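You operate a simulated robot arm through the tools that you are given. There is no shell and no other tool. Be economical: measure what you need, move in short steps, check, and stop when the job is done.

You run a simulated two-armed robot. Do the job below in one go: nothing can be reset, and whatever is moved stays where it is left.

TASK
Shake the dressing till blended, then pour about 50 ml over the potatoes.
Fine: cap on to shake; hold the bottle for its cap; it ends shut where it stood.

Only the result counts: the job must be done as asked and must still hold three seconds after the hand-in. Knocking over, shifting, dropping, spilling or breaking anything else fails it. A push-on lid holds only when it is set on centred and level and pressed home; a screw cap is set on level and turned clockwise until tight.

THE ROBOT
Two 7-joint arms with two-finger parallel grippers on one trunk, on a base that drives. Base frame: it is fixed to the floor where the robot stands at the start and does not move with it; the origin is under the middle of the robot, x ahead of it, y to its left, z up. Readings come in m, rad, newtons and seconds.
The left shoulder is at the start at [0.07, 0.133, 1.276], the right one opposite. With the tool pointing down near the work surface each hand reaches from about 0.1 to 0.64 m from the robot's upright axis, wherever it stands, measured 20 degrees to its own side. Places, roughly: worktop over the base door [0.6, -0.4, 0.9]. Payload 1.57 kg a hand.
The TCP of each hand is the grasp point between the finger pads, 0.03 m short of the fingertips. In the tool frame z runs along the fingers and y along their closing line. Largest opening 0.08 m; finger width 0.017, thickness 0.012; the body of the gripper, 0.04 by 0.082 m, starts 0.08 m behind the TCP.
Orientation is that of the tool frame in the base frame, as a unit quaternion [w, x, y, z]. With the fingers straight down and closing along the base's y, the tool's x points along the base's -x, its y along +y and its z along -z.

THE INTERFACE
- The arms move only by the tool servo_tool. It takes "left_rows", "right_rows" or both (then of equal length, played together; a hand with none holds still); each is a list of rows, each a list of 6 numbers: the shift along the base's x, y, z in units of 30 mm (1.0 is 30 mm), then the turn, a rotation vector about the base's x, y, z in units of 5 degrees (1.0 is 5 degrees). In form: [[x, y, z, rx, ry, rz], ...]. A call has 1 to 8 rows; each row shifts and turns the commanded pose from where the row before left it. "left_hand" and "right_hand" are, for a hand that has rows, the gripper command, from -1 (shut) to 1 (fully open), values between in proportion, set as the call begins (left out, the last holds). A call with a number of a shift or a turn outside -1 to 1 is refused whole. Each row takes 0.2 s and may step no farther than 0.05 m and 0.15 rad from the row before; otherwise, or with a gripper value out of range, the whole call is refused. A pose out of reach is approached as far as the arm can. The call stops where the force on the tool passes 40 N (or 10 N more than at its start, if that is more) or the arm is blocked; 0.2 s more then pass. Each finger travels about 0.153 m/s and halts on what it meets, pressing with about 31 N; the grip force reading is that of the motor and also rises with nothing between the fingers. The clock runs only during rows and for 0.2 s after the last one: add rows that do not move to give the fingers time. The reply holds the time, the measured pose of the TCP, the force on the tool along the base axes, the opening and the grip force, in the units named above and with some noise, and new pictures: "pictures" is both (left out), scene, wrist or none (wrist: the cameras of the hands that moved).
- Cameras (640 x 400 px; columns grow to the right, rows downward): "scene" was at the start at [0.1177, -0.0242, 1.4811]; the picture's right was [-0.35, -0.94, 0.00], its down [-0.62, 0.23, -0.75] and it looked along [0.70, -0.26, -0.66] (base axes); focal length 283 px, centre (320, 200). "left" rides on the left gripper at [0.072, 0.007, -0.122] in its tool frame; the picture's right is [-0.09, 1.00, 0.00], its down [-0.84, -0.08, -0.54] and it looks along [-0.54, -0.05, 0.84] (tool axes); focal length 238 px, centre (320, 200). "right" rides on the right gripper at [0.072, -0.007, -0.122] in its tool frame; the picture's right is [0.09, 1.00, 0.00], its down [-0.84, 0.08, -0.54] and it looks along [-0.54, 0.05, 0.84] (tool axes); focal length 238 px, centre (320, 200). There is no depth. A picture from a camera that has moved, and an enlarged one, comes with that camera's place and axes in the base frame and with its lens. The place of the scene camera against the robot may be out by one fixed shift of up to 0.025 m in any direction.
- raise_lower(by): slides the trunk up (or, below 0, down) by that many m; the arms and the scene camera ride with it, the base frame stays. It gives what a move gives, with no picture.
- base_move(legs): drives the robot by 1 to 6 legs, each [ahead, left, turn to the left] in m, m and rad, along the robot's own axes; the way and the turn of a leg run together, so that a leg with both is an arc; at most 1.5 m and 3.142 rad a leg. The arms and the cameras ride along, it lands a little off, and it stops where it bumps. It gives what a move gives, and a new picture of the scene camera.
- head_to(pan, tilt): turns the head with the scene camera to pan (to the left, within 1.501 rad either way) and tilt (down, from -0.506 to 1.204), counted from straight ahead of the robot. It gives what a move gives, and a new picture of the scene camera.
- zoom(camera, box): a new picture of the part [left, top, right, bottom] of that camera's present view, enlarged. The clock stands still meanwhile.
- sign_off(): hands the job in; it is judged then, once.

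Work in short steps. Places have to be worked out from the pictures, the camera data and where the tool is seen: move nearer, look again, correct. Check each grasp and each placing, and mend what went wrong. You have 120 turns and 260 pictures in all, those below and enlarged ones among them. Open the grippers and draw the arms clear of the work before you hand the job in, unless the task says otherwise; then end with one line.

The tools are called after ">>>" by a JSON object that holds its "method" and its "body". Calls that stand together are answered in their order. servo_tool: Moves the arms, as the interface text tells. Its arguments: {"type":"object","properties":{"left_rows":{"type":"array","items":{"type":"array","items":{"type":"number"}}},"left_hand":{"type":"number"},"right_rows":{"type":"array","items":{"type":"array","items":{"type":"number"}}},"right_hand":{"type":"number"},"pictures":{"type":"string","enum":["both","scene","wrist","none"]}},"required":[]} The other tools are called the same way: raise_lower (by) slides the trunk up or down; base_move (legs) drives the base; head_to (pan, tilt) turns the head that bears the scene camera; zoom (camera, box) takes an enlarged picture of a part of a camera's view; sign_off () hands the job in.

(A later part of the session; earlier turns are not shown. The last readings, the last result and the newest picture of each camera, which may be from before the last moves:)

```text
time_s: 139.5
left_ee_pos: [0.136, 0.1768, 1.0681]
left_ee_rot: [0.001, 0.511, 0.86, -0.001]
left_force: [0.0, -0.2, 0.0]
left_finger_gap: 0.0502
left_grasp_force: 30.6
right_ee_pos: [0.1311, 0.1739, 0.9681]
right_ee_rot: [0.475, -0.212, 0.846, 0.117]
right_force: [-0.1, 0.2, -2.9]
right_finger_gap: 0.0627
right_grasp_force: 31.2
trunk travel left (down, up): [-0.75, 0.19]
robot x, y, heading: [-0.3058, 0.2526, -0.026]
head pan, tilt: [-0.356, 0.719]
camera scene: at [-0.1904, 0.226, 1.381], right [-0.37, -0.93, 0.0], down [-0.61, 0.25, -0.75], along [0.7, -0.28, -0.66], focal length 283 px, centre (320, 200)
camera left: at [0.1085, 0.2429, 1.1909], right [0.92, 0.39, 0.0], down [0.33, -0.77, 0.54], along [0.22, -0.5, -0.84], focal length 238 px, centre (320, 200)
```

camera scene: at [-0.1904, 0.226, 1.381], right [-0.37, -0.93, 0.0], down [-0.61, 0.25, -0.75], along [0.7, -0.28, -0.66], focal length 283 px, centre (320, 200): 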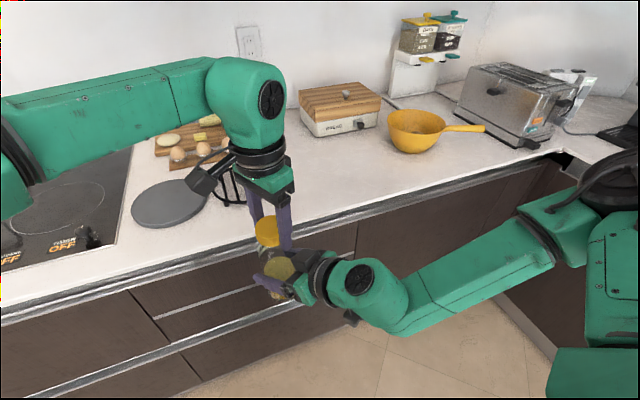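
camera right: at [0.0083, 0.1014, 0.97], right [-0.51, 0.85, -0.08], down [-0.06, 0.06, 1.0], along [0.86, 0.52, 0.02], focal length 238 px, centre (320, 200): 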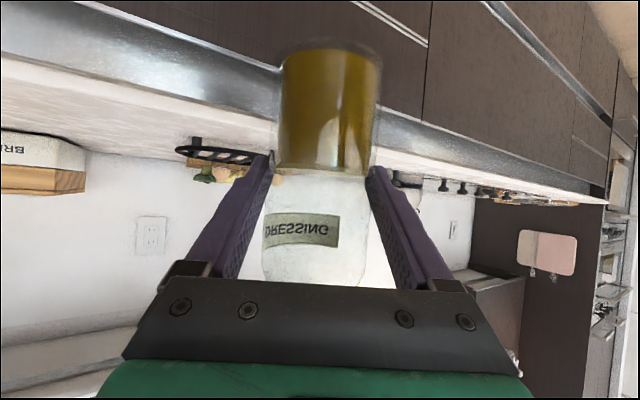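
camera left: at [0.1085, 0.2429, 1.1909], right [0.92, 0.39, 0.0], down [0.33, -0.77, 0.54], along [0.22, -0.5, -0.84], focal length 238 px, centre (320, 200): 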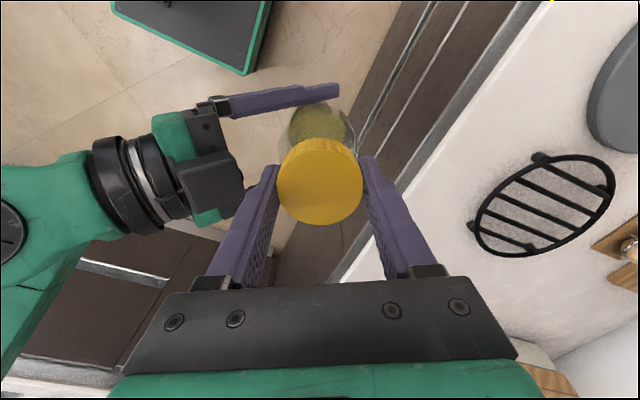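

The cap is free (zero force). Lift the left hand with the cap straight up, then separate: left to its side, right up and away to its side, keeping the bottle upright.

>>> {"method": "servo_tool", "body": {"left_rows": [[0, 0, 1, 0, 0, 0], [0, 0, 1, 0, 0, 0], [0, 0.8, 0.7, 0, 0, 0], [0, 0.8, 0.7, 0, 0, 0], [0, 0.8, 0.7, 0, 0, 0], [0, 0.8, 0.7, 0, 0, 0], [0, 0.8, 0.5, 0, 0, 0], [0, 0.8, 0.5, 0, 0, 0]], "right_rows": [[0, 0, 0, 0, 0, 0], [0, 0, 0, 0, 0, 0], [0, -0.8, 0.5, 0, 0, 0], [0, -0.8, 1, 0, 0, 0], [0, -0.8, 1, 0, 0, 0], [0, -0.8, 1, 0, 0, 0], [0.2, -0.8, 1, 0, 0, 0], [0.2, -0.8, 1, 0, 0, 0]], "pictures": "both"}}

```text
time_s: 141.3
left_ee_pos: [0.1352, 0.3208, 1.2429]
left_ee_rot: [0.002, 0.511, 0.859, -0.001]
left_force: [-1.0, 0.6, -0.6]
left_finger_gap: 0.05
left_grasp_force: 31.0
right_ee_pos: [0.143, 0.0301, 1.1358]
right_ee_rot: [0.475, -0.214, 0.845, 0.118]
right_force: [0.3, 0.2, -2.7]
right_finger_gap: 0.0628
right_grasp_force: 30.6
trunk travel left (down, up): [-0.75, 0.19]
robot x, y, heading: [-0.3043, 0.2564, -0.027]
head pan, tilt: [-0.356, 0.719]
camera scene: at [-0.1913, 0.2276, 1.3811], right [-0.37, -0.93, 0.0], down [-0.61, 0.24, -0.75], along [0.7, -0.28, -0.66], focal length 283 px, centre (320, 200)
camera right: at [0.0208, -0.0432, 1.1371], right [-0.51, 0.85, -0.08], down [-0.06, 0.06, 1.0], along [0.86, 0.52, 0.02], focal length 238 px, centre (320, 200)
camera left: at [0.1076, 0.3871, 1.3657], right [0.92, 0.39, 0.0], down [0.33, -0.77, 0.55], along [0.22, -0.5, -0.84], focal length 238 px, centre (320, 200)
```

scene: 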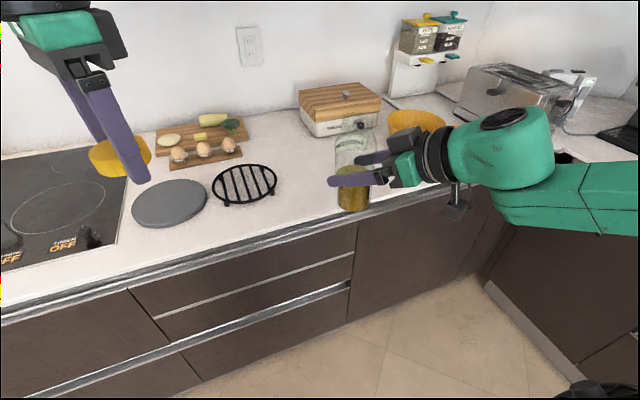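
right: 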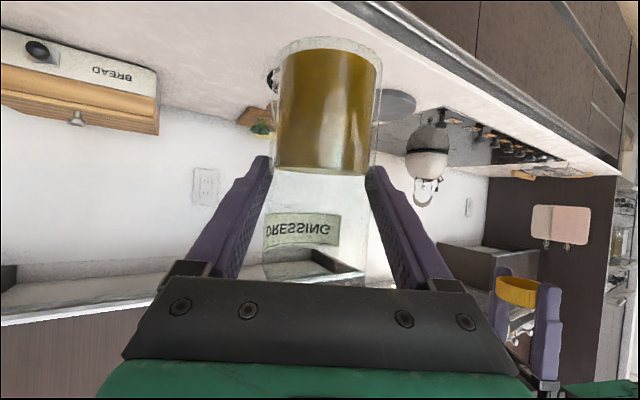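
left: 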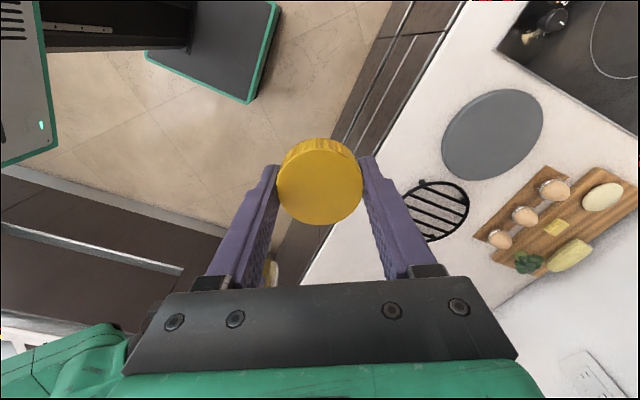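

Bottle open, cap in the left hand. Raise the right a bit and drive over toward the bowl.

>>> {"method": "servo_tool", "body": {"right_rows": [[0, 0, 0.8, 0, 0, 0], [0, 0, 0.8, 0, 0, 0], [0, 0, 0.6, 0, 0, 0]], "pictures": "none"}}

>>> {"method": "base_move", "body": {"legs": [[0, -0.32, 0.026], [0.22, 0, 0]]}}

```text
time_s: 142.1
left_ee_pos: [0.1362, 0.3196, 1.2434]
left_ee_rot: [0.002, 0.511, 0.859, 0.0]
left_force: [-0.7, 0.3, 0.1]
left_finger_gap: 0.0499
left_grasp_force: 31.0
right_ee_pos: [0.1446, 0.0302, 1.2006]
right_ee_rot: [0.475, -0.213, 0.846, 0.118]
right_force: [0.2, 0.4, -2.2]
right_finger_gap: 0.0631
right_grasp_force: 30.7
trunk travel left (down, up): [-0.75, 0.19]
robot x, y, heading: [-0.3087, 0.253, -0.025]
head pan, tilt: [-0.356, 0.719]
```

```text
time_s: 145.6
left_ee_pos: [0.3493, 0.0066, 1.2443]
left_ee_rot: [0.002, 0.501, 0.865, 0.001]
left_force: [-0.6, -0.2, 0.2]
left_finger_gap: 0.0499
left_grasp_force: 31.0
right_ee_pos: [0.3654, -0.2832, 1.2015]
right_ee_rot: [0.476, -0.224, 0.841, 0.124]
right_force: [-0.7, 0.2, -3.1]
right_finger_gap: 0.0629
right_grasp_force: 31.0
trunk travel left (down, up): [-0.75, 0.19]
robot x, y, heading: [-0.0922, -0.0695, -0.0]
head pan, tilt: [-0.356, 0.719]
camera scene: at [0.0246, -0.0951, 1.3813], right [-0.35, -0.94, 0.0], down [-0.62, 0.23, -0.75], along [0.71, -0.26, -0.66], focal length 283 px, centre (320, 200)
```

scene: 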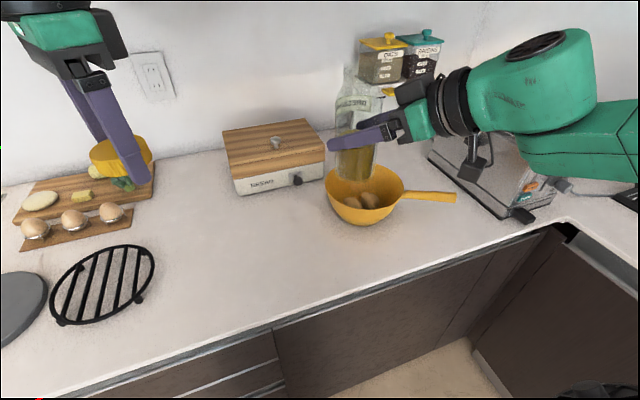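

Bowl centre confirmed near (0.474, -0.373). Drive the last 9 cm ahead and position the bottle so its mouth, once rolled over, is above the bowl centre.

>>> {"method": "base_move", "body": {"legs": [[0.09, 0, 0]]}}

>>> {"method": "servo_tool", "body": {"right_rows": [[0.5, -0.87, -0.2, 0, 0, 0], [0.5, -0.87, -0.2, 0, 0, 0], [0.5, -0.87, -0.2, 0, 0, 0], [0.6, -0.87, -0.3, 0, 0, 0], [0.6, -0.87, -0.3, 0, 0, 0], [0, 0, 0, 0, 0, 0]], "pictures": "both"}}

```text
time_s: 146.7
left_ee_pos: [0.4377, 0.0046, 1.2449]
left_ee_rot: [0.003, 0.502, 0.865, 0.0]
left_force: [-0.3, 0.1, 0.1]
left_finger_gap: 0.0499
left_grasp_force: 30.9
right_ee_pos: [0.4528, -0.2845, 1.2031]
right_ee_rot: [0.476, -0.223, 0.842, 0.123]
right_force: [-0.2, 0.3, -3.1]
right_finger_gap: 0.0628
right_grasp_force: 31.1
trunk travel left (down, up): [-0.75, 0.19]
robot x, y, heading: [0.0011, -0.074, -0.001]
head pan, tilt: [-0.356, 0.719]
camera scene: at [0.1135, -0.0953, 1.3815], right [-0.35, -0.94, 0.0], down [-0.61, 0.23, -0.75], along [0.71, -0.26, -0.66], focal length 283 px, centre (320, 200)
```

scene: 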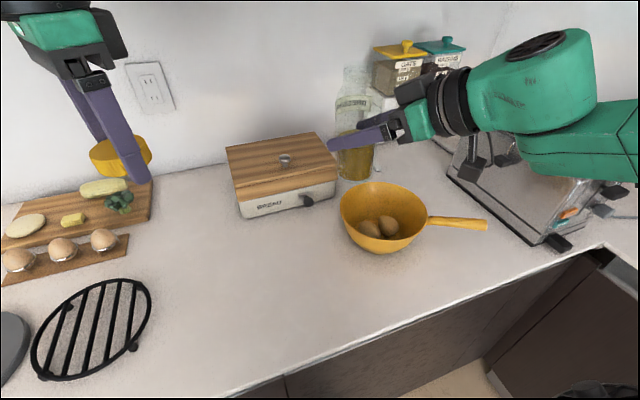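

```text
time_s: 148.1
left_ee_pos: [0.4436, 0.0049, 1.2438]
left_ee_rot: [0.001, 0.501, 0.865, -0.001]
left_force: [-1.0, -0.2, 0.9]
left_finger_gap: 0.0499
left_grasp_force: 31.0
right_ee_pos: [0.5378, -0.4139, 1.1638]
right_ee_rot: [0.474, -0.224, 0.842, 0.125]
right_force: [0.2, 0.4, -2.2]
right_finger_gap: 0.0628
right_grasp_force: 30.5
trunk travel left (down, up): [-0.75, 0.19]
robot x, y, heading: [-0.0007, -0.0727, 0.003]
head pan, tilt: [-0.356, 0.719]
camera scene: at [0.1181, -0.0948, 1.3811], right [-0.35, -0.94, 0.0], down [-0.62, 0.23, -0.75], along [0.7, -0.26, -0.66], focal length 283 px, centre (320, 200)
camera right: at [0.4166, -0.4905, 1.1662], right [-0.53, 0.84, -0.08], down [-0.06, 0.06, 1.0], along [0.84, 0.54, 0.02], focal length 238 px, centre (320, 200)
```

scene: 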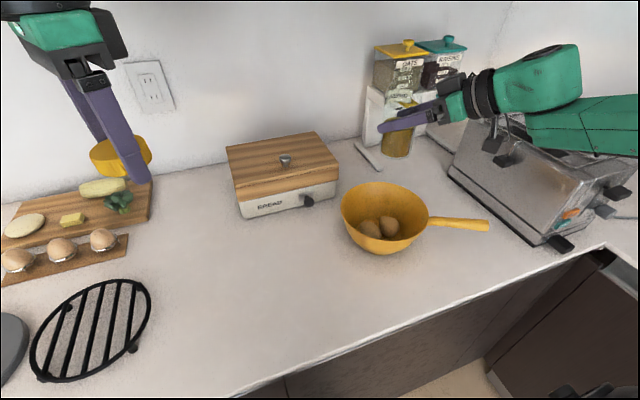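
right: 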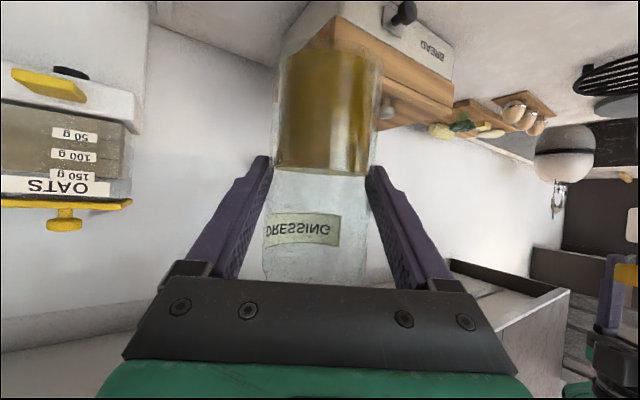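

In place. Roll the bottle over (mouth to back-left, over the bowl) to about 80° of roll while lowering a bit.

>>> {"method": "servo_tool", "body": {"right_rows": [[0, 0, -0.2, -1, -0.564, 0.695], [0, 0, -0.2, -1, -0.564, 0.695], [0, 0, -0.2, -1, -0.564, 0.695], [0, 0, -0.2, -1, -0.564, 0.695], [0, 0, -0.2, -1, -0.564, 0.695], [0, 0, -0.2, -1, -0.564, 0.695], [0, 0, -0.2, -1, -0.564, 0.695], [0, 0, -0.2, -1, -0.564, 0.695]], "pictures": "none"}}

>>> {"method": "servo_tool", "body": {"right_rows": [[0, 0, 0, -1, -0.564, 0.695], [0, 0, 0, -1, -0.564, 0.695], [0, 0, 0, -1, -0.564, 0.695], [0, 0, 0, -1, -0.564, 0.695]], "pictures": "both"}}

```text
time_s: 149.9
left_ee_pos: [0.4414, 0.005, 1.244]
left_ee_rot: [0.001, 0.502, 0.865, -0.001]
left_force: [0.1, -0.4, 1.0]
left_finger_gap: 0.0497
left_grasp_force: 31.3
right_ee_pos: [0.5387, -0.4151, 1.1161]
right_ee_rot: [0.478, -0.58, 0.651, -0.106]
right_force: [0.1, -0.5, -3.0]
right_finger_gap: 0.0626
right_grasp_force: 30.8
trunk travel left (down, up): [-0.75, 0.19]
robot x, y, heading: [0.0028, -0.0705, 0.003]
head pan, tilt: [-0.356, 0.719]
```

```text
time_s: 150.9
left_ee_pos: [0.4442, 0.0055, 1.2426]
left_ee_rot: [0.002, 0.501, 0.865, -0.001]
left_force: [-0.2, 0.0, -0.1]
left_finger_gap: 0.0498
left_grasp_force: 30.4
right_ee_pos: [0.5381, -0.4142, 1.1164]
right_ee_rot: [-0.441, 0.715, -0.498, 0.214]
right_force: [0.0, 0.4, -3.6]
right_finger_gap: 0.0629
right_grasp_force: 31.2
trunk travel left (down, up): [-0.75, 0.19]
robot x, y, heading: [0.0017, -0.0692, -0.004]
head pan, tilt: [-0.356, 0.719]
camera scene: at [0.1183, -0.0957, 1.381], right [-0.35, -0.94, 0.0], down [-0.62, 0.23, -0.75], along [0.7, -0.26, -0.66], focal length 283 px, centre (320, 200)
camera right: at [0.4795, -0.5298, 1.1753], right [-0.48, -0.2, -0.85], down [-0.79, 0.52, 0.33], along [0.38, 0.83, -0.41], focal length 238 px, centre (320, 200)
```

scene: 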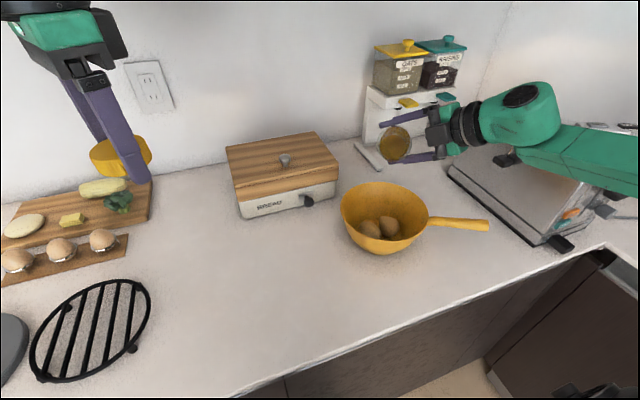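
right: 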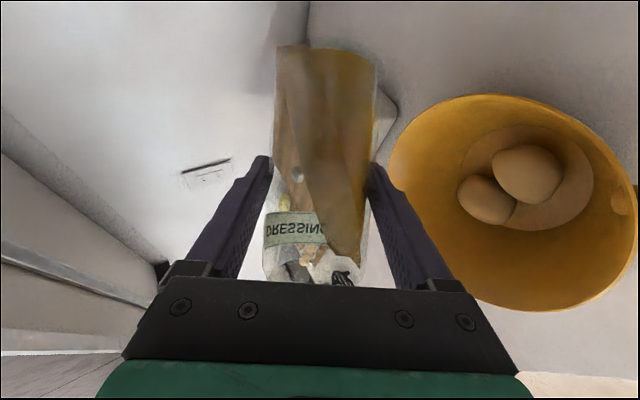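

Mouth is above the bowl centre. Tip a little further (tilt ≈ 77°) and hold briefly.

>>> {"method": "servo_tool", "body": {"right_rows": [[0, 0, -0.25, -1, -0.564, 0.695], [0, 0, -0.25, -1, -0.564, 0.695], [0, 0, 0, 0, 0, 0], [0, 0, 0, 0, 0, 0]], "pictures": "both"}}

```text
time_s: 151.9
left_ee_pos: [0.4431, 0.0052, 1.2429]
left_ee_rot: [0.002, 0.501, 0.865, 0.0]
left_force: [0.2, 0.0, 0.1]
left_finger_gap: 0.0497
left_grasp_force: 31.4
right_ee_pos: [0.5381, -0.4144, 1.1016]
right_ee_rot: [-0.414, 0.768, -0.412, 0.264]
right_force: [-0.6, 0.8, -3.4]
right_finger_gap: 0.0629
right_grasp_force: 31.1
trunk travel left (down, up): [-0.75, 0.19]
robot x, y, heading: [0.0012, -0.0693, 0.001]
head pan, tilt: [-0.356, 0.719]
camera scene: at [0.1182, -0.0955, 1.381], right [-0.35, -0.94, 0.0], down [-0.62, 0.23, -0.75], along [0.7, -0.26, -0.66], focal length 283 px, centre (320, 200)
camera right: at [0.4858, -0.5237, 1.1743], right [-0.36, -0.39, -0.84], down [-0.87, 0.46, 0.16], along [0.33, 0.79, -0.51], focal length 238 px, centre (320, 200)
```

scene: 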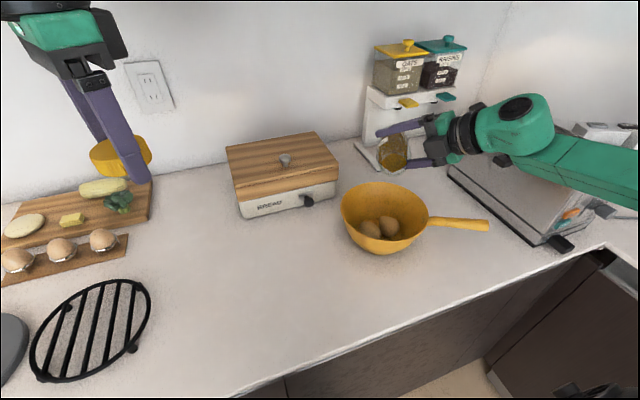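
right: 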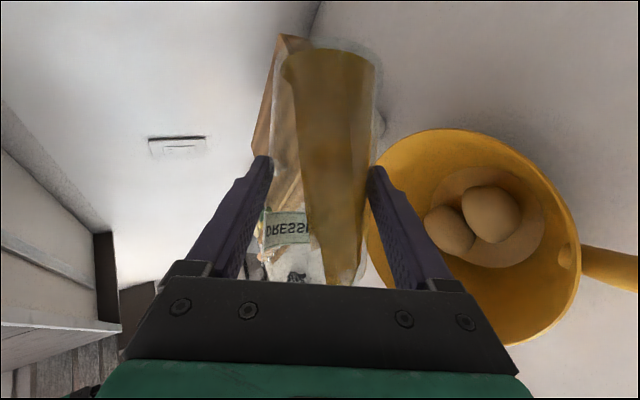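

Check the mouth closely for flow.

>>> {"method": "zoom", "body": {"camera": "scene", "box": [330, 110, 450, 260]}}

```text
2.67 times, centred on (390, 185) of scene
camera zoom: at [0.1182, -0.0955, 1.381], right [-0.35, -0.94, 0.0], down [-0.62, 0.23, -0.75], along [0.7, -0.26, -0.66], focal length 755 px, centre (133, 240)
```

zoom: 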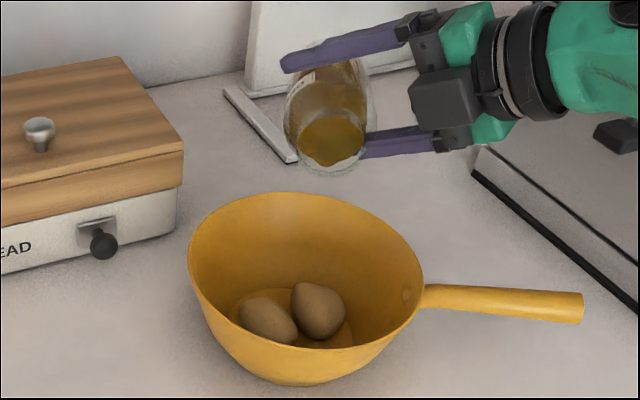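

Surface is near the lip, no flow yet. Shift 2 cm for centring, tip one more step (≈82°) and hold a moment.

>>> {"method": "servo_tool", "body": {"right_rows": [[0.7, -0.4, 0, 0, 0, 0], [0, 0, 0, -0.6, -0.338, 0.417], [0, 0, 0, 0, 0, 0]], "pictures": "none"}}

>>> {"method": "zoom", "body": {"camera": "scene", "box": [330, 110, 450, 260]}}

```text
time_s: 152.7
left_ee_pos: [0.4422, 0.0057, 1.2447]
left_ee_rot: [0.002, 0.502, 0.865, 0.0]
left_force: [-0.3, -0.6, 0.1]
left_finger_gap: 0.0496
left_grasp_force: 31.3
right_ee_pos: [0.5583, -0.4253, 1.1019]
right_ee_rot: [-0.404, 0.782, -0.384, 0.279]
right_force: [-0.3, -0.4, -3.1]
right_finger_gap: 0.0628
right_grasp_force: 31.3
trunk travel left (down, up): [-0.75, 0.19]
robot x, y, heading: [0.0005, -0.0716, -0.002]
head pan, tilt: [-0.356, 0.719]
```

```text
2.67 times, centred on (390, 185) of scene
camera zoom: at [0.1176, -0.0954, 1.3811], right [-0.35, -0.94, 0.0], down [-0.62, 0.23, -0.75], along [0.7, -0.26, -0.66], focal length 755 px, centre (133, 240)
```

zoom: 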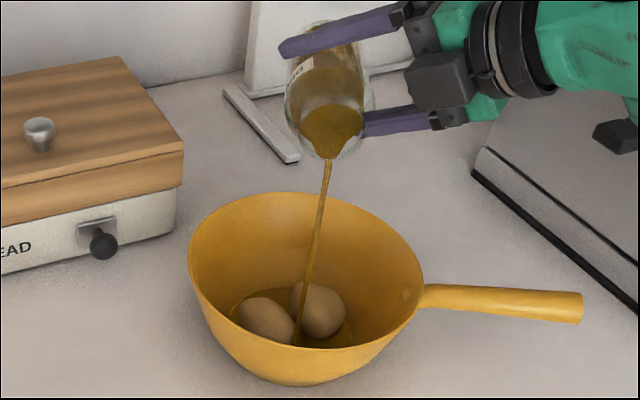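

Pouring neatly on the potatoes. Hold half a second more and look.

>>> {"method": "servo_tool", "body": {"right_rows": [[0, 0, 0, 0, 0, 0], [0, 0, 0, 0, 0, 0]], "pictures": "wrist"}}

>>> {"method": "zoom", "body": {"camera": "scene", "box": [330, 110, 450, 260]}}

```text
time_s: 153.3
left_ee_pos: [0.4437, 0.0061, 1.2434]
left_ee_rot: [0.001, 0.501, 0.865, 0.001]
left_force: [1.5, 0.5, -0.3]
left_finger_gap: 0.0497
left_grasp_force: 30.7
right_ee_pos: [0.5603, -0.4262, 1.1026]
right_ee_rot: [-0.404, 0.782, -0.385, 0.278]
right_force: [0.0, 0.6, -2.0]
right_finger_gap: 0.0626
right_grasp_force: 30.9
trunk travel left (down, up): [-0.75, 0.19]
robot x, y, heading: [0.0006, -0.0732, -0.005]
head pan, tilt: [-0.356, 0.719]
camera right: at [0.5089, -0.5332, 1.1796], right [-0.32, -0.45, -0.83], down [-0.89, 0.44, 0.11], along [0.31, 0.78, -0.54], focal length 238 px, centre (320, 200)
```

right: 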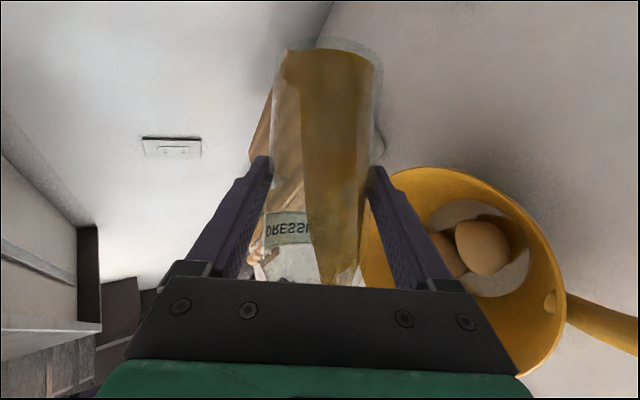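

```text
2.67 times, centred on (390, 185) of scene
camera zoom: at [0.1181, -0.0955, 1.381], right [-0.35, -0.94, 0.0], down [-0.62, 0.23, -0.75], along [0.7, -0.26, -0.66], focal length 755 px, centre (133, 240)
```

zoom: 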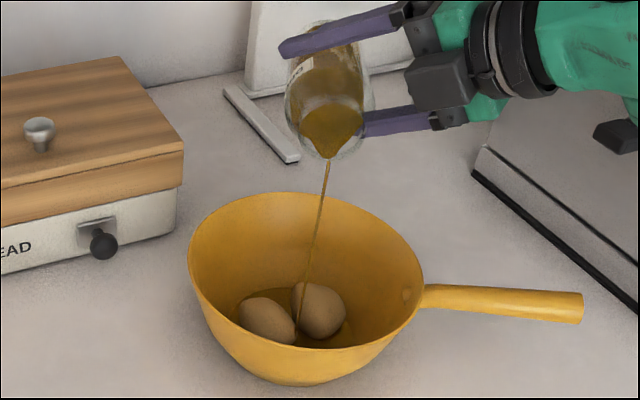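

The stream thins out by itself at this tilt. Let it finish, then roll back upright over the bowl to measure the level.

>>> {"method": "servo_tool", "body": {"right_rows": [[0, 0, 0, 0, 0, 0], [0, 0, 0, 0, 0, 0], [0, 0, 0, 1, 0.564, -0.695], [0, 0, 0, 1, 0.564, -0.695], [0, 0, 0, 1, 0.564, -0.695], [0, 0, 0, 1, 0.564, -0.695], [0, 0, 0, 1, 0.564, -0.695], [0, 0, 0, 1, 0.564, -0.695]], "pictures": "none"}}

>>> {"method": "servo_tool", "body": {"right_rows": [[0, 0, 0, 1, 0.564, -0.695], [0, 0, 0, 1, 0.564, -0.695], [0, 0, 0, 1, 0.564, -0.695], [0, 0, 0, 1, 0.564, -0.695], [0, 0, 0, 1, 0.564, -0.695], [0, 0, 0, 1, 0.564, -0.695], [0, 0, 0, 1, 0.564, -0.695], [0, 0, 0, 0.6, 0.338, -0.417]], "pictures": "none"}}

>>> {"method": "zoom", "body": {"camera": "right", "box": [240, 40, 400, 200]}}

>>> {"method": "zoom", "body": {"camera": "scene", "box": [330, 110, 450, 260]}}

```text
time_s: 155.1
left_ee_pos: [0.443, 0.0059, 1.2435]
left_ee_rot: [0.002, 0.501, 0.865, 0.0]
left_force: [-0.1, 0.2, -1.3]
left_finger_gap: 0.0496
left_grasp_force: 31.4
right_ee_pos: [0.5591, -0.4264, 1.1005]
right_ee_rot: [0.475, -0.6, 0.632, -0.12]
right_force: [-0.7, -0.6, -2.2]
right_finger_gap: 0.0627
right_grasp_force: 31.3
trunk travel left (down, up): [-0.75, 0.19]
robot x, y, heading: [-0.0011, -0.0754, -0.001]
head pan, tilt: [-0.356, 0.719]
```

```text
time_s: 156.9
left_ee_pos: [0.4427, 0.0055, 1.2431]
left_ee_rot: [0.002, 0.501, 0.865, 0.0]
left_force: [-0.2, 0.4, -0.7]
left_finger_gap: 0.0496
left_grasp_force: 30.9
right_ee_pos: [0.5587, -0.4271, 1.1006]
right_ee_rot: [0.48, -0.273, 0.828, 0.097]
right_force: [-0.3, 0.1, -2.8]
right_finger_gap: 0.063
right_grasp_force: 31.0
trunk travel left (down, up): [-0.75, 0.19]
robot x, y, heading: [0.0, -0.0703, 0.001]
head pan, tilt: [-0.356, 0.719]
```

```text
2.50 times, centred on (320, 120) of right
camera zoom: at [0.4428, -0.5086, 1.1041], right [-0.58, 0.8, -0.18], down [-0.12, 0.14, 0.98], along [0.81, 0.59, 0.02], focal length 596 px, centre (320, 400)
```

zoom: 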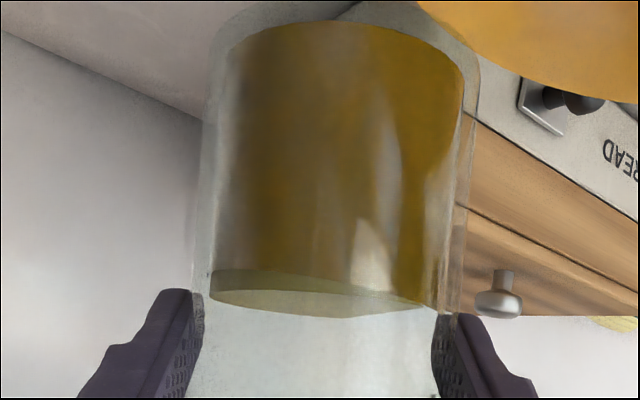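

```text
2.67 times, centred on (390, 185) of scene
camera zoom: at [0.1183, -0.0954, 1.381], right [-0.35, -0.94, 0.0], down [-0.62, 0.23, -0.75], along [0.7, -0.26, -0.66], focal length 755 px, centre (133, 240)
```

zoom: 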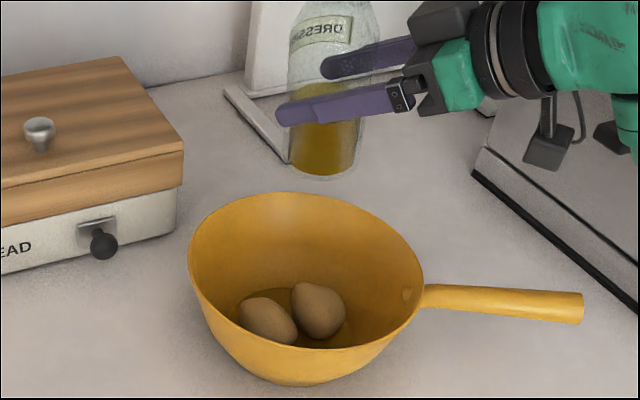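

About 18–20 ml has gone so far (level dropped ~7 mm of the ~19 mm wanted). Roll over again, about 4° further than before, and hold.

>>> {"method": "servo_tool", "body": {"right_rows": [[0, 0, 0, -1, -0.564, 0.695], [0, 0, 0, -1, -0.564, 0.695], [0, 0, 0, -1, -0.564, 0.695], [0, 0, 0, -1, -0.564, 0.695], [0, 0, 0, -1, -0.564, 0.695], [0, 0, 0, -1, -0.564, 0.695], [0, 0, 0, -1, -0.564, 0.695], [0, 0, 0, -1, -0.564, 0.695]], "pictures": "none"}}

>>> {"method": "servo_tool", "body": {"right_rows": [[0, 0, 0, -1, -0.564, 0.695], [0, 0, 0, -1, -0.564, 0.695], [0, 0, 0, -1, -0.564, 0.695], [0, 0, 0, -1, -0.564, 0.695], [0, 0, 0, -1, -0.564, 0.695], [0, 0, 0, -1, -0.564, 0.695], [0, 0, 0, -0.2, -0.113, 0.139], [0, 0, 0, 0, 0, 0]], "pictures": "none"}}

>>> {"method": "zoom", "body": {"camera": "scene", "box": [330, 110, 450, 260]}}

```text
time_s: 158.7
left_ee_pos: [0.4425, 0.0065, 1.2427]
left_ee_rot: [0.002, 0.501, 0.865, 0.0]
left_force: [0.1, -0.5, -1.4]
left_finger_gap: 0.0495
left_grasp_force: 30.8
right_ee_pos: [0.5588, -0.4259, 1.1002]
right_ee_rot: [-0.472, 0.617, -0.615, 0.133]
right_force: [-0.4, 0.2, -3.3]
right_finger_gap: 0.0626
right_grasp_force: 30.6
trunk travel left (down, up): [-0.75, 0.19]
robot x, y, heading: [-0.0002, -0.0681, 0.001]
head pan, tilt: [-0.356, 0.719]
```

```text
time_s: 160.5
left_ee_pos: [0.4426, 0.0054, 1.2446]
left_ee_rot: [0.002, 0.502, 0.865, 0.001]
left_force: [0.6, -0.2, -0.9]
left_finger_gap: 0.0496
left_grasp_force: 30.9
right_ee_pos: [0.5594, -0.4272, 1.1007]
right_ee_rot: [-0.395, 0.794, -0.358, 0.292]
right_force: [-0.3, 0.3, -2.5]
right_finger_gap: 0.0626
right_grasp_force: 31.1
trunk travel left (down, up): [-0.75, 0.19]
robot x, y, heading: [0.0033, -0.0671, 0.001]
head pan, tilt: [-0.356, 0.719]
```

```text
2.67 times, centred on (390, 185) of scene
camera zoom: at [0.1182, -0.0955, 1.381], right [-0.35, -0.94, 0.0], down [-0.62, 0.23, -0.75], along [0.7, -0.26, -0.66], focal length 755 px, centre (133, 240)
```

zoom: 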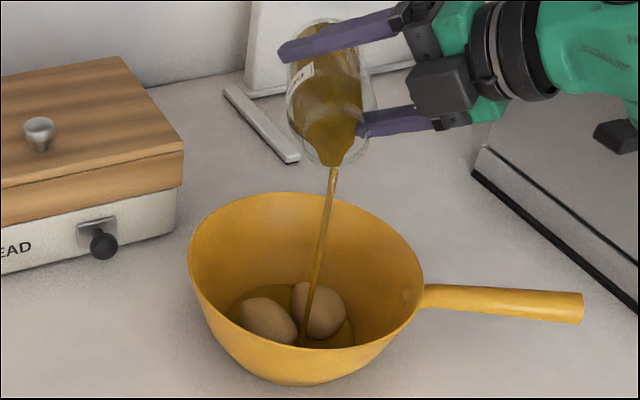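

Flowing well. Hold until it thins.

>>> {"method": "servo_tool", "body": {"right_rows": [[0, 0, 0, 0, 0, 0], [0, 0, 0, 0, 0, 0], [0, 0, 0, 0, 0, 0]], "pictures": "none"}}

>>> {"method": "zoom", "body": {"camera": "scene", "box": [330, 110, 450, 260]}}

```text
time_s: 161.3
left_ee_pos: [0.4425, 0.0046, 1.2425]
left_ee_rot: [0.002, 0.501, 0.865, -0.001]
left_force: [-0.2, 0.4, -0.5]
left_finger_gap: 0.0494
left_grasp_force: 30.8
right_ee_pos: [0.5591, -0.4263, 1.1004]
right_ee_rot: [-0.395, 0.794, -0.357, 0.293]
right_force: [0.0, -0.1, -3.2]
right_finger_gap: 0.0626
right_grasp_force: 31.1
trunk travel left (down, up): [-0.75, 0.19]
robot x, y, heading: [-0.0009, -0.0723, 0.001]
head pan, tilt: [-0.356, 0.719]
```

```text
2.67 times, centred on (390, 185) of scene
camera zoom: at [0.1182, -0.0955, 1.381], right [-0.35, -0.94, 0.0], down [-0.62, 0.23, -0.75], along [0.7, -0.26, -0.66], focal length 755 px, centre (133, 240)
```

zoom: 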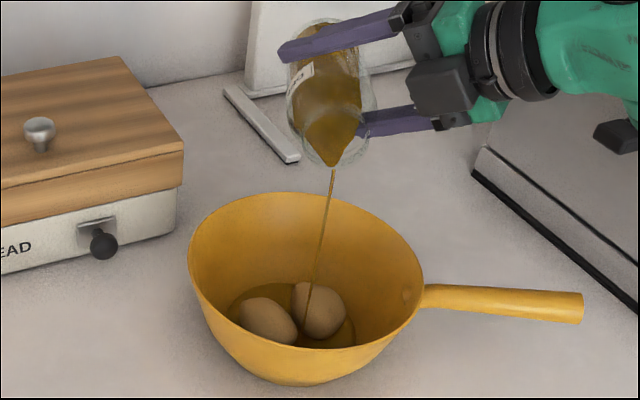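

Nearly stopped. Roll fully upright and measure.

>>> {"method": "servo_tool", "body": {"right_rows": [[0, 0, 0, 1, 0.564, -0.695], [0, 0, 0, 1, 0.564, -0.695], [0, 0, 0, 1, 0.564, -0.695], [0, 0, 0, 1, 0.564, -0.695], [0, 0, 0, 1, 0.564, -0.695], [0, 0, 0, 1, 0.564, -0.695], [0, 0, 0, 1, 0.564, -0.695], [0, 0, 0, 1, 0.564, -0.695]], "pictures": "none"}}

>>> {"method": "servo_tool", "body": {"right_rows": [[0, 0, 0, 1, 0.564, -0.695], [0, 0, 0, 1, 0.564, -0.695], [0, 0, 0, 1, 0.564, -0.695], [0, 0, 0, 1, 0.564, -0.695], [0, 0, 0, 1, 0.564, -0.695], [0, 0, 0, 1, 0.564, -0.695], [0, 0, 0, 1, 0.564, -0.695], [0, 0, 0, 0.2, 0.113, -0.139]], "pictures": "none"}}

>>> {"method": "zoom", "body": {"camera": "right", "box": [240, 40, 400, 200]}}

```text
time_s: 163.1
left_ee_pos: [0.4428, 0.0063, 1.2436]
left_ee_rot: [0.002, 0.502, 0.865, 0.0]
left_force: [-0.9, -0.7, 0.0]
left_finger_gap: 0.0493
left_grasp_force: 31.0
right_ee_pos: [0.5597, -0.4266, 1.1001]
right_ee_rot: [0.483, -0.547, 0.679, -0.081]
right_force: [0.1, 0.3, -1.8]
right_finger_gap: 0.0628
right_grasp_force: 30.9
trunk travel left (down, up): [-0.75, 0.19]
robot x, y, heading: [-0.0012, -0.0687, -0.001]
head pan, tilt: [-0.356, 0.719]
```

```text
time_s: 164.9
left_ee_pos: [0.4433, 0.0061, 1.2442]
left_ee_rot: [0.003, 0.501, 0.865, 0.0]
left_force: [0.0, -0.3, -1.5]
left_finger_gap: 0.0495
left_grasp_force: 31.3
right_ee_pos: [0.559, -0.4263, 1.1016]
right_ee_rot: [0.474, -0.222, 0.843, 0.124]
right_force: [-0.1, 0.1, -2.1]
right_finger_gap: 0.0628
right_grasp_force: 31.3
trunk travel left (down, up): [-0.75, 0.19]
robot x, y, heading: [-0.0011, -0.0734, 0.001]
head pan, tilt: [-0.356, 0.719]
```

```text
2.50 times, centred on (320, 120) of right
camera zoom: at [0.4384, -0.5018, 1.1029], right [-0.53, 0.84, -0.08], down [-0.06, 0.05, 1.0], along [0.84, 0.54, 0.02], focal length 596 px, centre (320, 400)
```

zoom: 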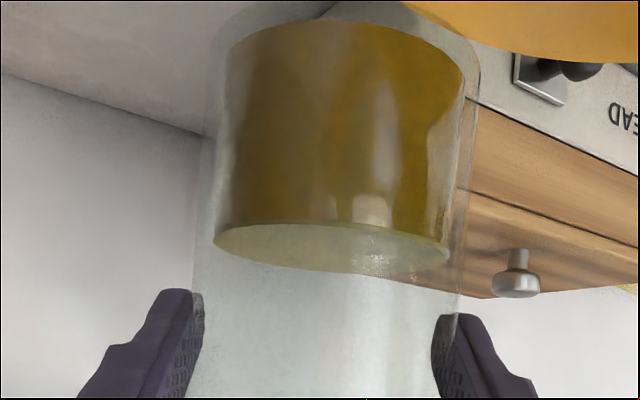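

Level dropped from 296 to ~202 px of height, i.e. ~49 ml poured. Now back off and return to free space for recapping.

>>> {"method": "servo_tool", "body": {"right_rows": [[0, 0, 0.9, 0, 0, 0], [0, 0, 0.9, 0, 0, 0], [-0.5, 0.5, 0.5, 0, 0, 0], [-0.5, 0.8, 0, 0, 0, 0]], "pictures": "none"}}

>>> {"method": "base_move", "body": {"legs": [[-0.31, 0, 0], [0, 0.325, 0]]}}

```text
time_s: 165.9
left_ee_pos: [0.4417, 0.0067, 1.2438]
left_ee_rot: [0.002, 0.502, 0.865, 0.0]
left_force: [0.1, 0.1, -1.0]
left_finger_gap: 0.0489
left_grasp_force: 30.6
right_ee_pos: [0.529, -0.3873, 1.1702]
right_ee_rot: [0.475, -0.223, 0.842, 0.123]
right_force: [-0.2, 0.2, -2.8]
right_finger_gap: 0.0626
right_grasp_force: 30.7
trunk travel left (down, up): [-0.75, 0.19]
robot x, y, heading: [0.001, -0.0707, 0.001]
head pan, tilt: [-0.356, 0.719]
```

```text
time_s: 169.7
left_ee_pos: [0.1341, 0.3299, 1.2434]
left_ee_rot: [0.001, 0.499, 0.867, 0.001]
left_force: [1.0, -0.8, -0.4]
left_finger_gap: 0.0488
left_grasp_force: 30.7
right_ee_pos: [0.2244, -0.0619, 1.1691]
right_ee_rot: [0.474, -0.226, 0.842, 0.126]
right_force: [-0.5, -0.3, -2.9]
right_finger_gap: 0.0628
right_grasp_force: 31.7
trunk travel left (down, up): [-0.75, 0.19]
robot x, y, heading: [-0.3087, 0.2524, 0.006]
head pan, tilt: [-0.356, 0.719]
camera scene: at [-0.1898, 0.2276, 1.381], right [-0.34, -0.94, 0.0], down [-0.62, 0.23, -0.75], along [0.71, -0.26, -0.66], focal length 283 px, centre (320, 200)
```

scene: 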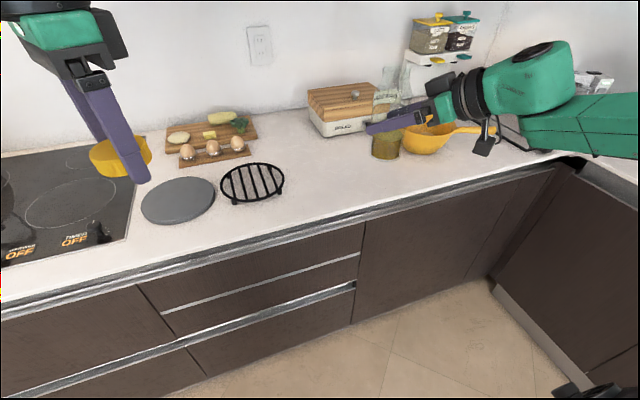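

Bring the bottle back to the capping spot, and look at the cap in the left hand.

>>> {"method": "servo_tool", "body": {"right_rows": [[-0.39, 1, -0.84, 0, 0, 0], [-0.39, 1, -0.84, 0, 0, 0], [-0.39, 1, -0.84, 0, 0, 0], [-0.39, 1, -0.84, 0, 0, 0], [-0.39, 1, -0.84, 0, 0, 0], [-0.39, 1, -0.84, 0, 0, 0], [-0.39, 1, -0.84, 0, 0, 0], [-0.39, 1, -0.84, 0, 0, 0]], "left_rows": [[0, 0, 0, 0, 0, 0], [0, 0, 0, 0, 0, 0], [0, 0, 0, 0, 0, 0], [0, 0, 0, 0, 0, 0], [0, 0, 0, 0, 0, 0], [0, 0, 0, 0, 0, 0], [0, 0, 0, 0, 0, 0], [0, 0, 0, 0, 0, 0]], "pictures": "wrist"}}

>>> {"method": "zoom", "body": {"camera": "scene", "box": [70, 100, 190, 200]}}

```text
time_s: 171.5
left_ee_pos: [0.1352, 0.3321, 1.2423]
left_ee_rot: [0.001, 0.498, 0.867, -0.001]
left_force: [0.3, 0.4, 0.7]
left_finger_gap: 0.0488
left_grasp_force: 30.8
right_ee_pos: [0.1312, 0.1812, 0.9688]
right_ee_rot: [0.474, -0.225, 0.842, 0.124]
right_force: [0.1, 0.7, -2.5]
right_finger_gap: 0.0624
right_grasp_force: 31.1
trunk travel left (down, up): [-0.75, 0.19]
robot x, y, heading: [-0.306, 0.2511, 0.002]
head pan, tilt: [-0.356, 0.719]
camera right: at [0.0101, 0.1052, 0.9707], right [-0.54, 0.84, -0.08], down [-0.06, 0.06, 1.0], along [0.84, 0.54, 0.02], focal length 238 px, centre (320, 200)
camera left: at [0.1047, 0.3987, 1.3653], right [0.91, 0.42, 0.0], down [0.35, -0.76, 0.54], along [0.23, -0.49, -0.84], focal length 238 px, centre (320, 200)
```

right: 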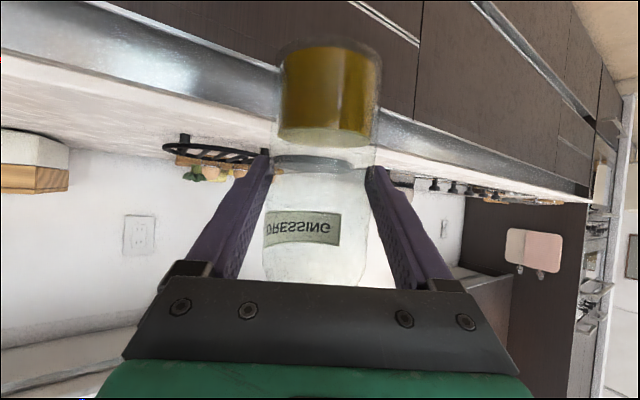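
left: 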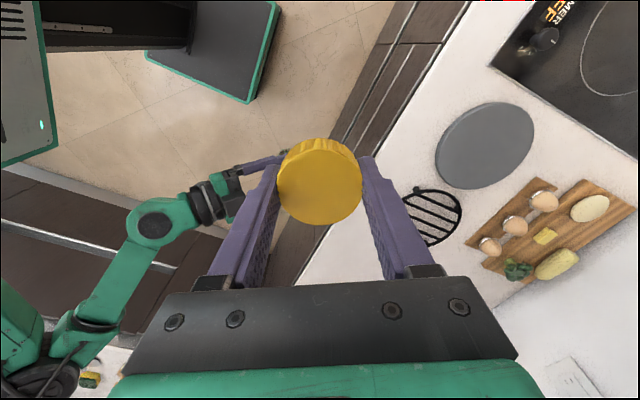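

```text
4.00 times, centred on (130, 150) of scene
camera zoom: at [-0.1888, 0.231, 1.381], right [-0.34, -0.94, 0.0], down [-0.62, 0.23, -0.75], along [0.71, -0.26, -0.66], focal length 1132 px, centre (1080, 400)
```

zoom: 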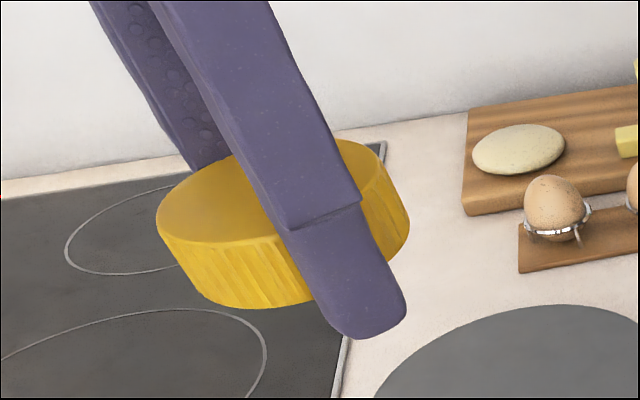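

Cap is held level. Bring the left hand with the cap over the bottle's mouth (hover at z≈1.11).

>>> {"method": "servo_tool", "body": {"left_rows": [[0.007, -0.981, -0.4, 0, 0, 0], [0.007, -0.981, -0.4, 0, 0, 0], [0.007, -0.981, -0.4, 0, 0, 0], [0.007, -0.981, -0.4, 0, 0, 0], [0.007, -0.981, -0.4, 0, 0, 0], [0, 0, -0.8, 0, 0, 0], [0, 0, -0.8, 0, 0, 0], [0, 0, -0.8, 0, 0, 0]], "pictures": "both"}}

>>> {"method": "zoom", "body": {"camera": "scene", "box": [220, 170, 340, 320]}}

```text
time_s: 173.3
left_ee_pos: [0.1347, 0.1865, 1.1112]
left_ee_rot: [0.003, 0.499, 0.867, -0.001]
left_force: [-0.2, 0.1, -0.2]
left_finger_gap: 0.0488
left_grasp_force: 31.3
right_ee_pos: [0.1292, 0.1797, 0.9686]
right_ee_rot: [0.475, -0.226, 0.841, 0.126]
right_force: [-0.6, 1.0, -2.0]
right_finger_gap: 0.0629
right_grasp_force: 31.0
trunk travel left (down, up): [-0.75, 0.19]
robot x, y, heading: [-0.3064, 0.2516, 0.003]
head pan, tilt: [-0.356, 0.719]
camera scene: at [-0.1903, 0.2292, 1.3811], right [-0.34, -0.94, 0.0], down [-0.62, 0.23, -0.75], along [0.71, -0.26, -0.66], focal length 283 px, centre (320, 200)
camera left: at [0.1042, 0.2515, 1.2344], right [0.91, 0.42, 0.0], down [0.35, -0.76, 0.54], along [0.23, -0.49, -0.84], focal length 238 px, centre (320, 200)
```

scene: 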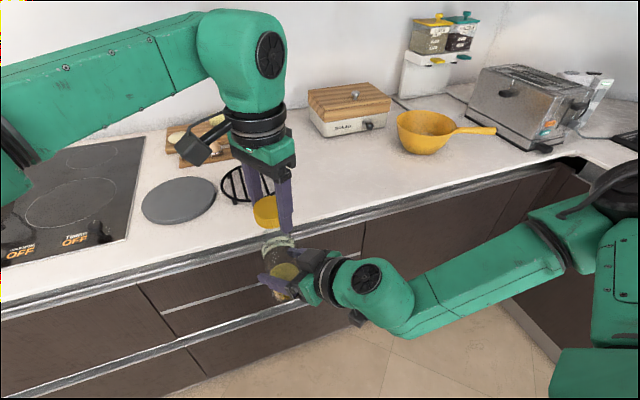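
left: 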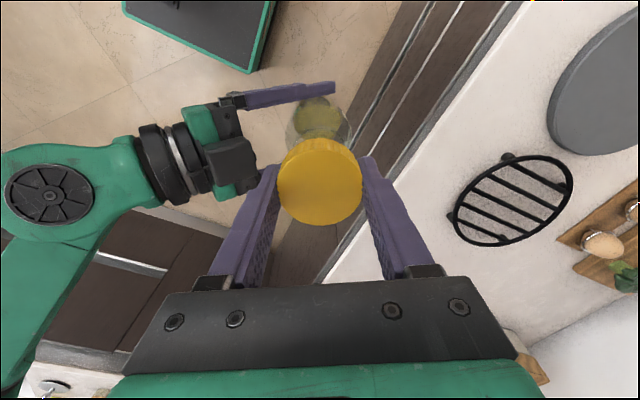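

```text
2.67 times, centred on (280, 245) of scene
camera zoom: at [-0.1903, 0.2292, 1.3811], right [-0.34, -0.94, 0.0], down [-0.62, 0.23, -0.75], along [0.71, -0.26, -0.66], focal length 755 px, centre (427, 80)
```

zoom: 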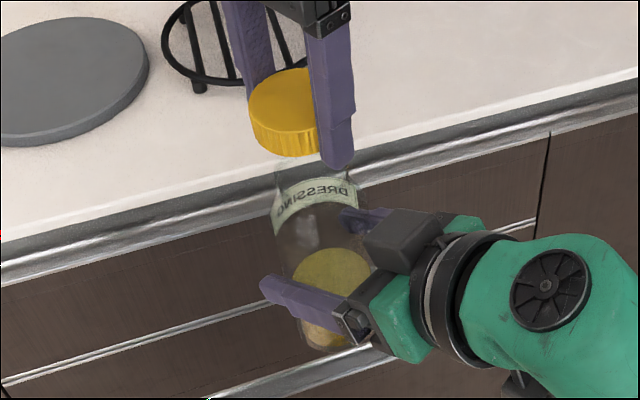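

Nearly aligned. Descend close to the thread height and compare readings.

>>> {"method": "servo_tool", "body": {"left_rows": [[0, -0.03, -0.6, 0, 0, 0], [0, 0, -0.6, 0, 0, 0], [0, 0, 0, 0, 0, 0]], "right_rows": [[0, 0, 0, 0, 0, 0], [0, 0, 0, 0, 0, 0], [0, 0, 0, 0, 0, 0]], "pictures": "none"}}

>>> {"method": "zoom", "body": {"camera": "scene", "box": [240, 180, 320, 260]}}

```text
time_s: 174.1
left_ee_pos: [0.1351, 0.1855, 1.0758]
left_ee_rot: [0.002, 0.499, 0.867, 0.0]
left_force: [-0.5, 0.6, 0.1]
left_finger_gap: 0.0488
left_grasp_force: 30.8
right_ee_pos: [0.1292, 0.1801, 0.9691]
right_ee_rot: [0.474, -0.226, 0.841, 0.126]
right_force: [0.5, -0.1, -2.2]
right_finger_gap: 0.0626
right_grasp_force: 31.0
trunk travel left (down, up): [-0.75, 0.19]
robot x, y, heading: [-0.3074, 0.2534, -0.003]
head pan, tilt: [-0.356, 0.719]
```

```text
5.00 times, centred on (280, 220) of scene
camera zoom: at [-0.1901, 0.2299, 1.3811], right [-0.34, -0.94, 0.0], down [-0.62, 0.23, -0.75], along [0.71, -0.26, -0.66], focal length 1415 px, centre (520, 100)
```

zoom: 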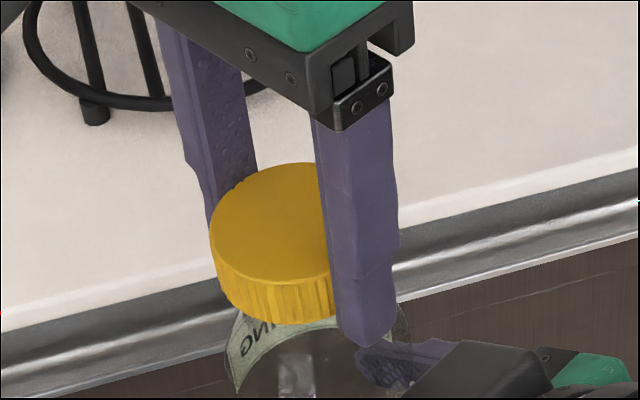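

Level and aligned within ~1.5 mm; nudge y and descend slowly to contact.

>>> {"method": "servo_tool", "body": {"left_rows": [[0, -0.05, -0.1, 0, 0, 0], [0, 0, -0.1, 0, 0, 0], [0, 0, -0.1, 0, 0, 0], [0, 0, -0.05, 0, 0, 0], [0, 0, 0, 0, 0, 0]], "pictures": "none"}}

```text
time_s: 175.3
left_ee_pos: [0.135, 0.1838, 1.0663]
left_ee_rot: [0.001, 0.498, 0.867, 0.0]
left_force: [1.7, 0.6, 1.2]
left_finger_gap: 0.0486
left_grasp_force: 31.3
right_ee_pos: [0.1298, 0.18, 0.9685]
right_ee_rot: [0.473, -0.226, 0.842, 0.125]
right_force: [-2.3, -1.1, -2.9]
right_finger_gap: 0.0628
right_grasp_force: 30.9
trunk travel left (down, up): [-0.75, 0.19]
robot x, y, heading: [-0.3065, 0.2545, 0.007]
head pan, tilt: [-0.356, 0.719]
```

Contact is beginning, forces tiny. Turn clockwise with a gentle downward feed.

>>> {"method": "servo_tool", "body": {"left_rows": [[0, 0, -0.01, 0, 0, -1], [0, 0, -0.01, 0, 0, -1], [0, 0, -0.005, 0, 0, -1], [0, 0, -0.005, 0, 0, -1], [0, 0, -0.005, 0, 0, -1], [0, 0, -0.005, 0, 0, -1], [0, 0, -0.005, 0, 0, -1], [0, 0, -0.005, 0, 0, -1]], "pictures": "none"}}

>>> {"method": "servo_tool", "body": {"left_rows": [[0, 0, -0.004, 0, 0, -1], [0, 0, -0.004, 0, 0, -1], [0, 0, -0.004, 0, 0, -1], [0, 0, -0.004, 0, 0, -1], [0, 0, -0.004, 0, 0, -1], [0, 0, -0.004, 0, 0, -1], [0, 0, -0.004, 0, 0, -1], [0, 0, -0.004, 0, 0, -1]], "pictures": "wrist"}}

```text
time_s: 177.1
left_ee_pos: [0.1353, 0.1831, 1.0635]
left_ee_rot: [0.002, 0.766, 0.643, 0.0]
left_force: [-0.8, 1.2, -0.3]
left_finger_gap: 0.0486
left_grasp_force: 31.4
right_ee_pos: [0.1308, 0.1812, 0.9677]
right_ee_rot: [0.474, -0.226, 0.842, 0.125]
right_force: [-0.2, -2.4, -3.0]
right_finger_gap: 0.0627
right_grasp_force: 30.6
trunk travel left (down, up): [-0.75, 0.19]
robot x, y, heading: [-0.3064, 0.2531, 0.006]
head pan, tilt: [-0.356, 0.719]
```

```text
time_s: 178.9
left_ee_pos: [0.135, 0.1842, 1.0628]
left_ee_rot: [0.001, 0.939, 0.343, 0.0]
left_force: [6.1, 9.0, -5.1]
left_finger_gap: 0.0486
left_grasp_force: 31.0
right_ee_pos: [0.1289, 0.1795, 0.97]
right_ee_rot: [0.474, -0.226, 0.842, 0.126]
right_force: [-6.6, -9.0, 3.0]
right_finger_gap: 0.063
right_grasp_force: 31.0
trunk travel left (down, up): [-0.75, 0.19]
robot x, y, heading: [-0.3082, 0.2514, 0.003]
head pan, tilt: [-0.356, 0.719]
camera left: at [0.1952, 0.2242, 1.1852], right [0.57, -0.82, 0.0], down [-0.69, -0.48, 0.54], along [-0.45, -0.31, -0.84], focal length 238 px, centre (320, 200)
```

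left: 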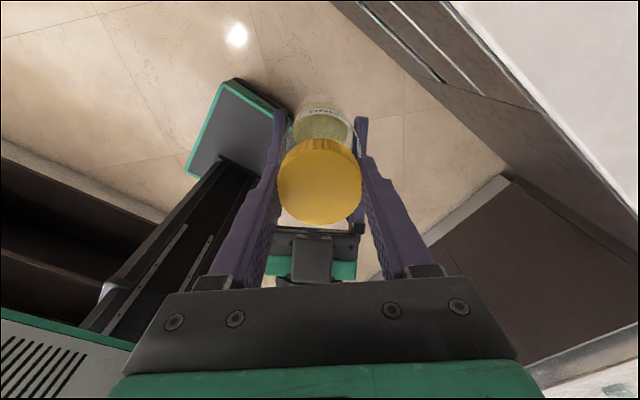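

Thread has engaged (it pulls the cap down). Continue turning with a bit more feed.

>>> {"method": "servo_tool", "body": {"left_rows": [[0.01, 0.015, -0.015, 0, 0, -1], [0.01, 0.015, -0.006, 0, 0, -1], [0, 0, -0.006, 0, 0, -1], [0, 0, -0.006, 0, 0, -1], [0, 0, -0.006, 0, 0, -1], [0, 0, -0.006, 0, 0, -1], [0, 0, -0.006, 0, 0, -1], [0, 0, -0.006, 0, 0, -1]], "pictures": "none"}}

>>> {"method": "servo_tool", "body": {"left_rows": [[0, 0, -0.006, 0, 0, -1], [0, 0, -0.006, 0, 0, -1], [0, 0, -0.006, 0, 0, -1], [0, 0, -0.006, 0, 0, -1], [0, 0, -0.006, 0, 0, -1], [0, 0, -0.006, 0, 0, -1], [0, 0, -0.006, 0, 0, -1], [0, 0, -0.006, 0, 0, -1]], "pictures": "none"}}

```text
time_s: 180.7
left_ee_pos: [0.1346, 0.1828, 1.062]
left_ee_rot: [0.002, 1.0, 0.0, -0.001]
left_force: [-1.3, -3.7, 2.3]
left_finger_gap: 0.0484
left_grasp_force: 30.9
right_ee_pos: [0.1289, 0.1805, 0.9684]
right_ee_rot: [0.473, -0.228, 0.842, 0.126]
right_force: [1.0, 3.7, -3.9]
right_finger_gap: 0.0628
right_grasp_force: 31.3
trunk travel left (down, up): [-0.75, 0.19]
robot x, y, heading: [-0.3096, 0.2522, 0.003]
head pan, tilt: [-0.356, 0.719]
```

```text
time_s: 182.5
left_ee_pos: [0.136, 0.1836, 1.0597]
left_ee_rot: [0.002, 0.94, -0.34, -0.002]
left_force: [-5.2, -12.5, 13.0]
left_finger_gap: 0.0483
left_grasp_force: 31.3
right_ee_pos: [0.1301, 0.1803, 0.9678]
right_ee_rot: [0.472, -0.227, 0.842, 0.126]
right_force: [4.6, 12.5, -17.1]
right_finger_gap: 0.0629
right_grasp_force: 30.8
trunk travel left (down, up): [-0.75, 0.19]
robot x, y, heading: [-0.3083, 0.2555, 0.005]
head pan, tilt: [-0.356, 0.719]
```

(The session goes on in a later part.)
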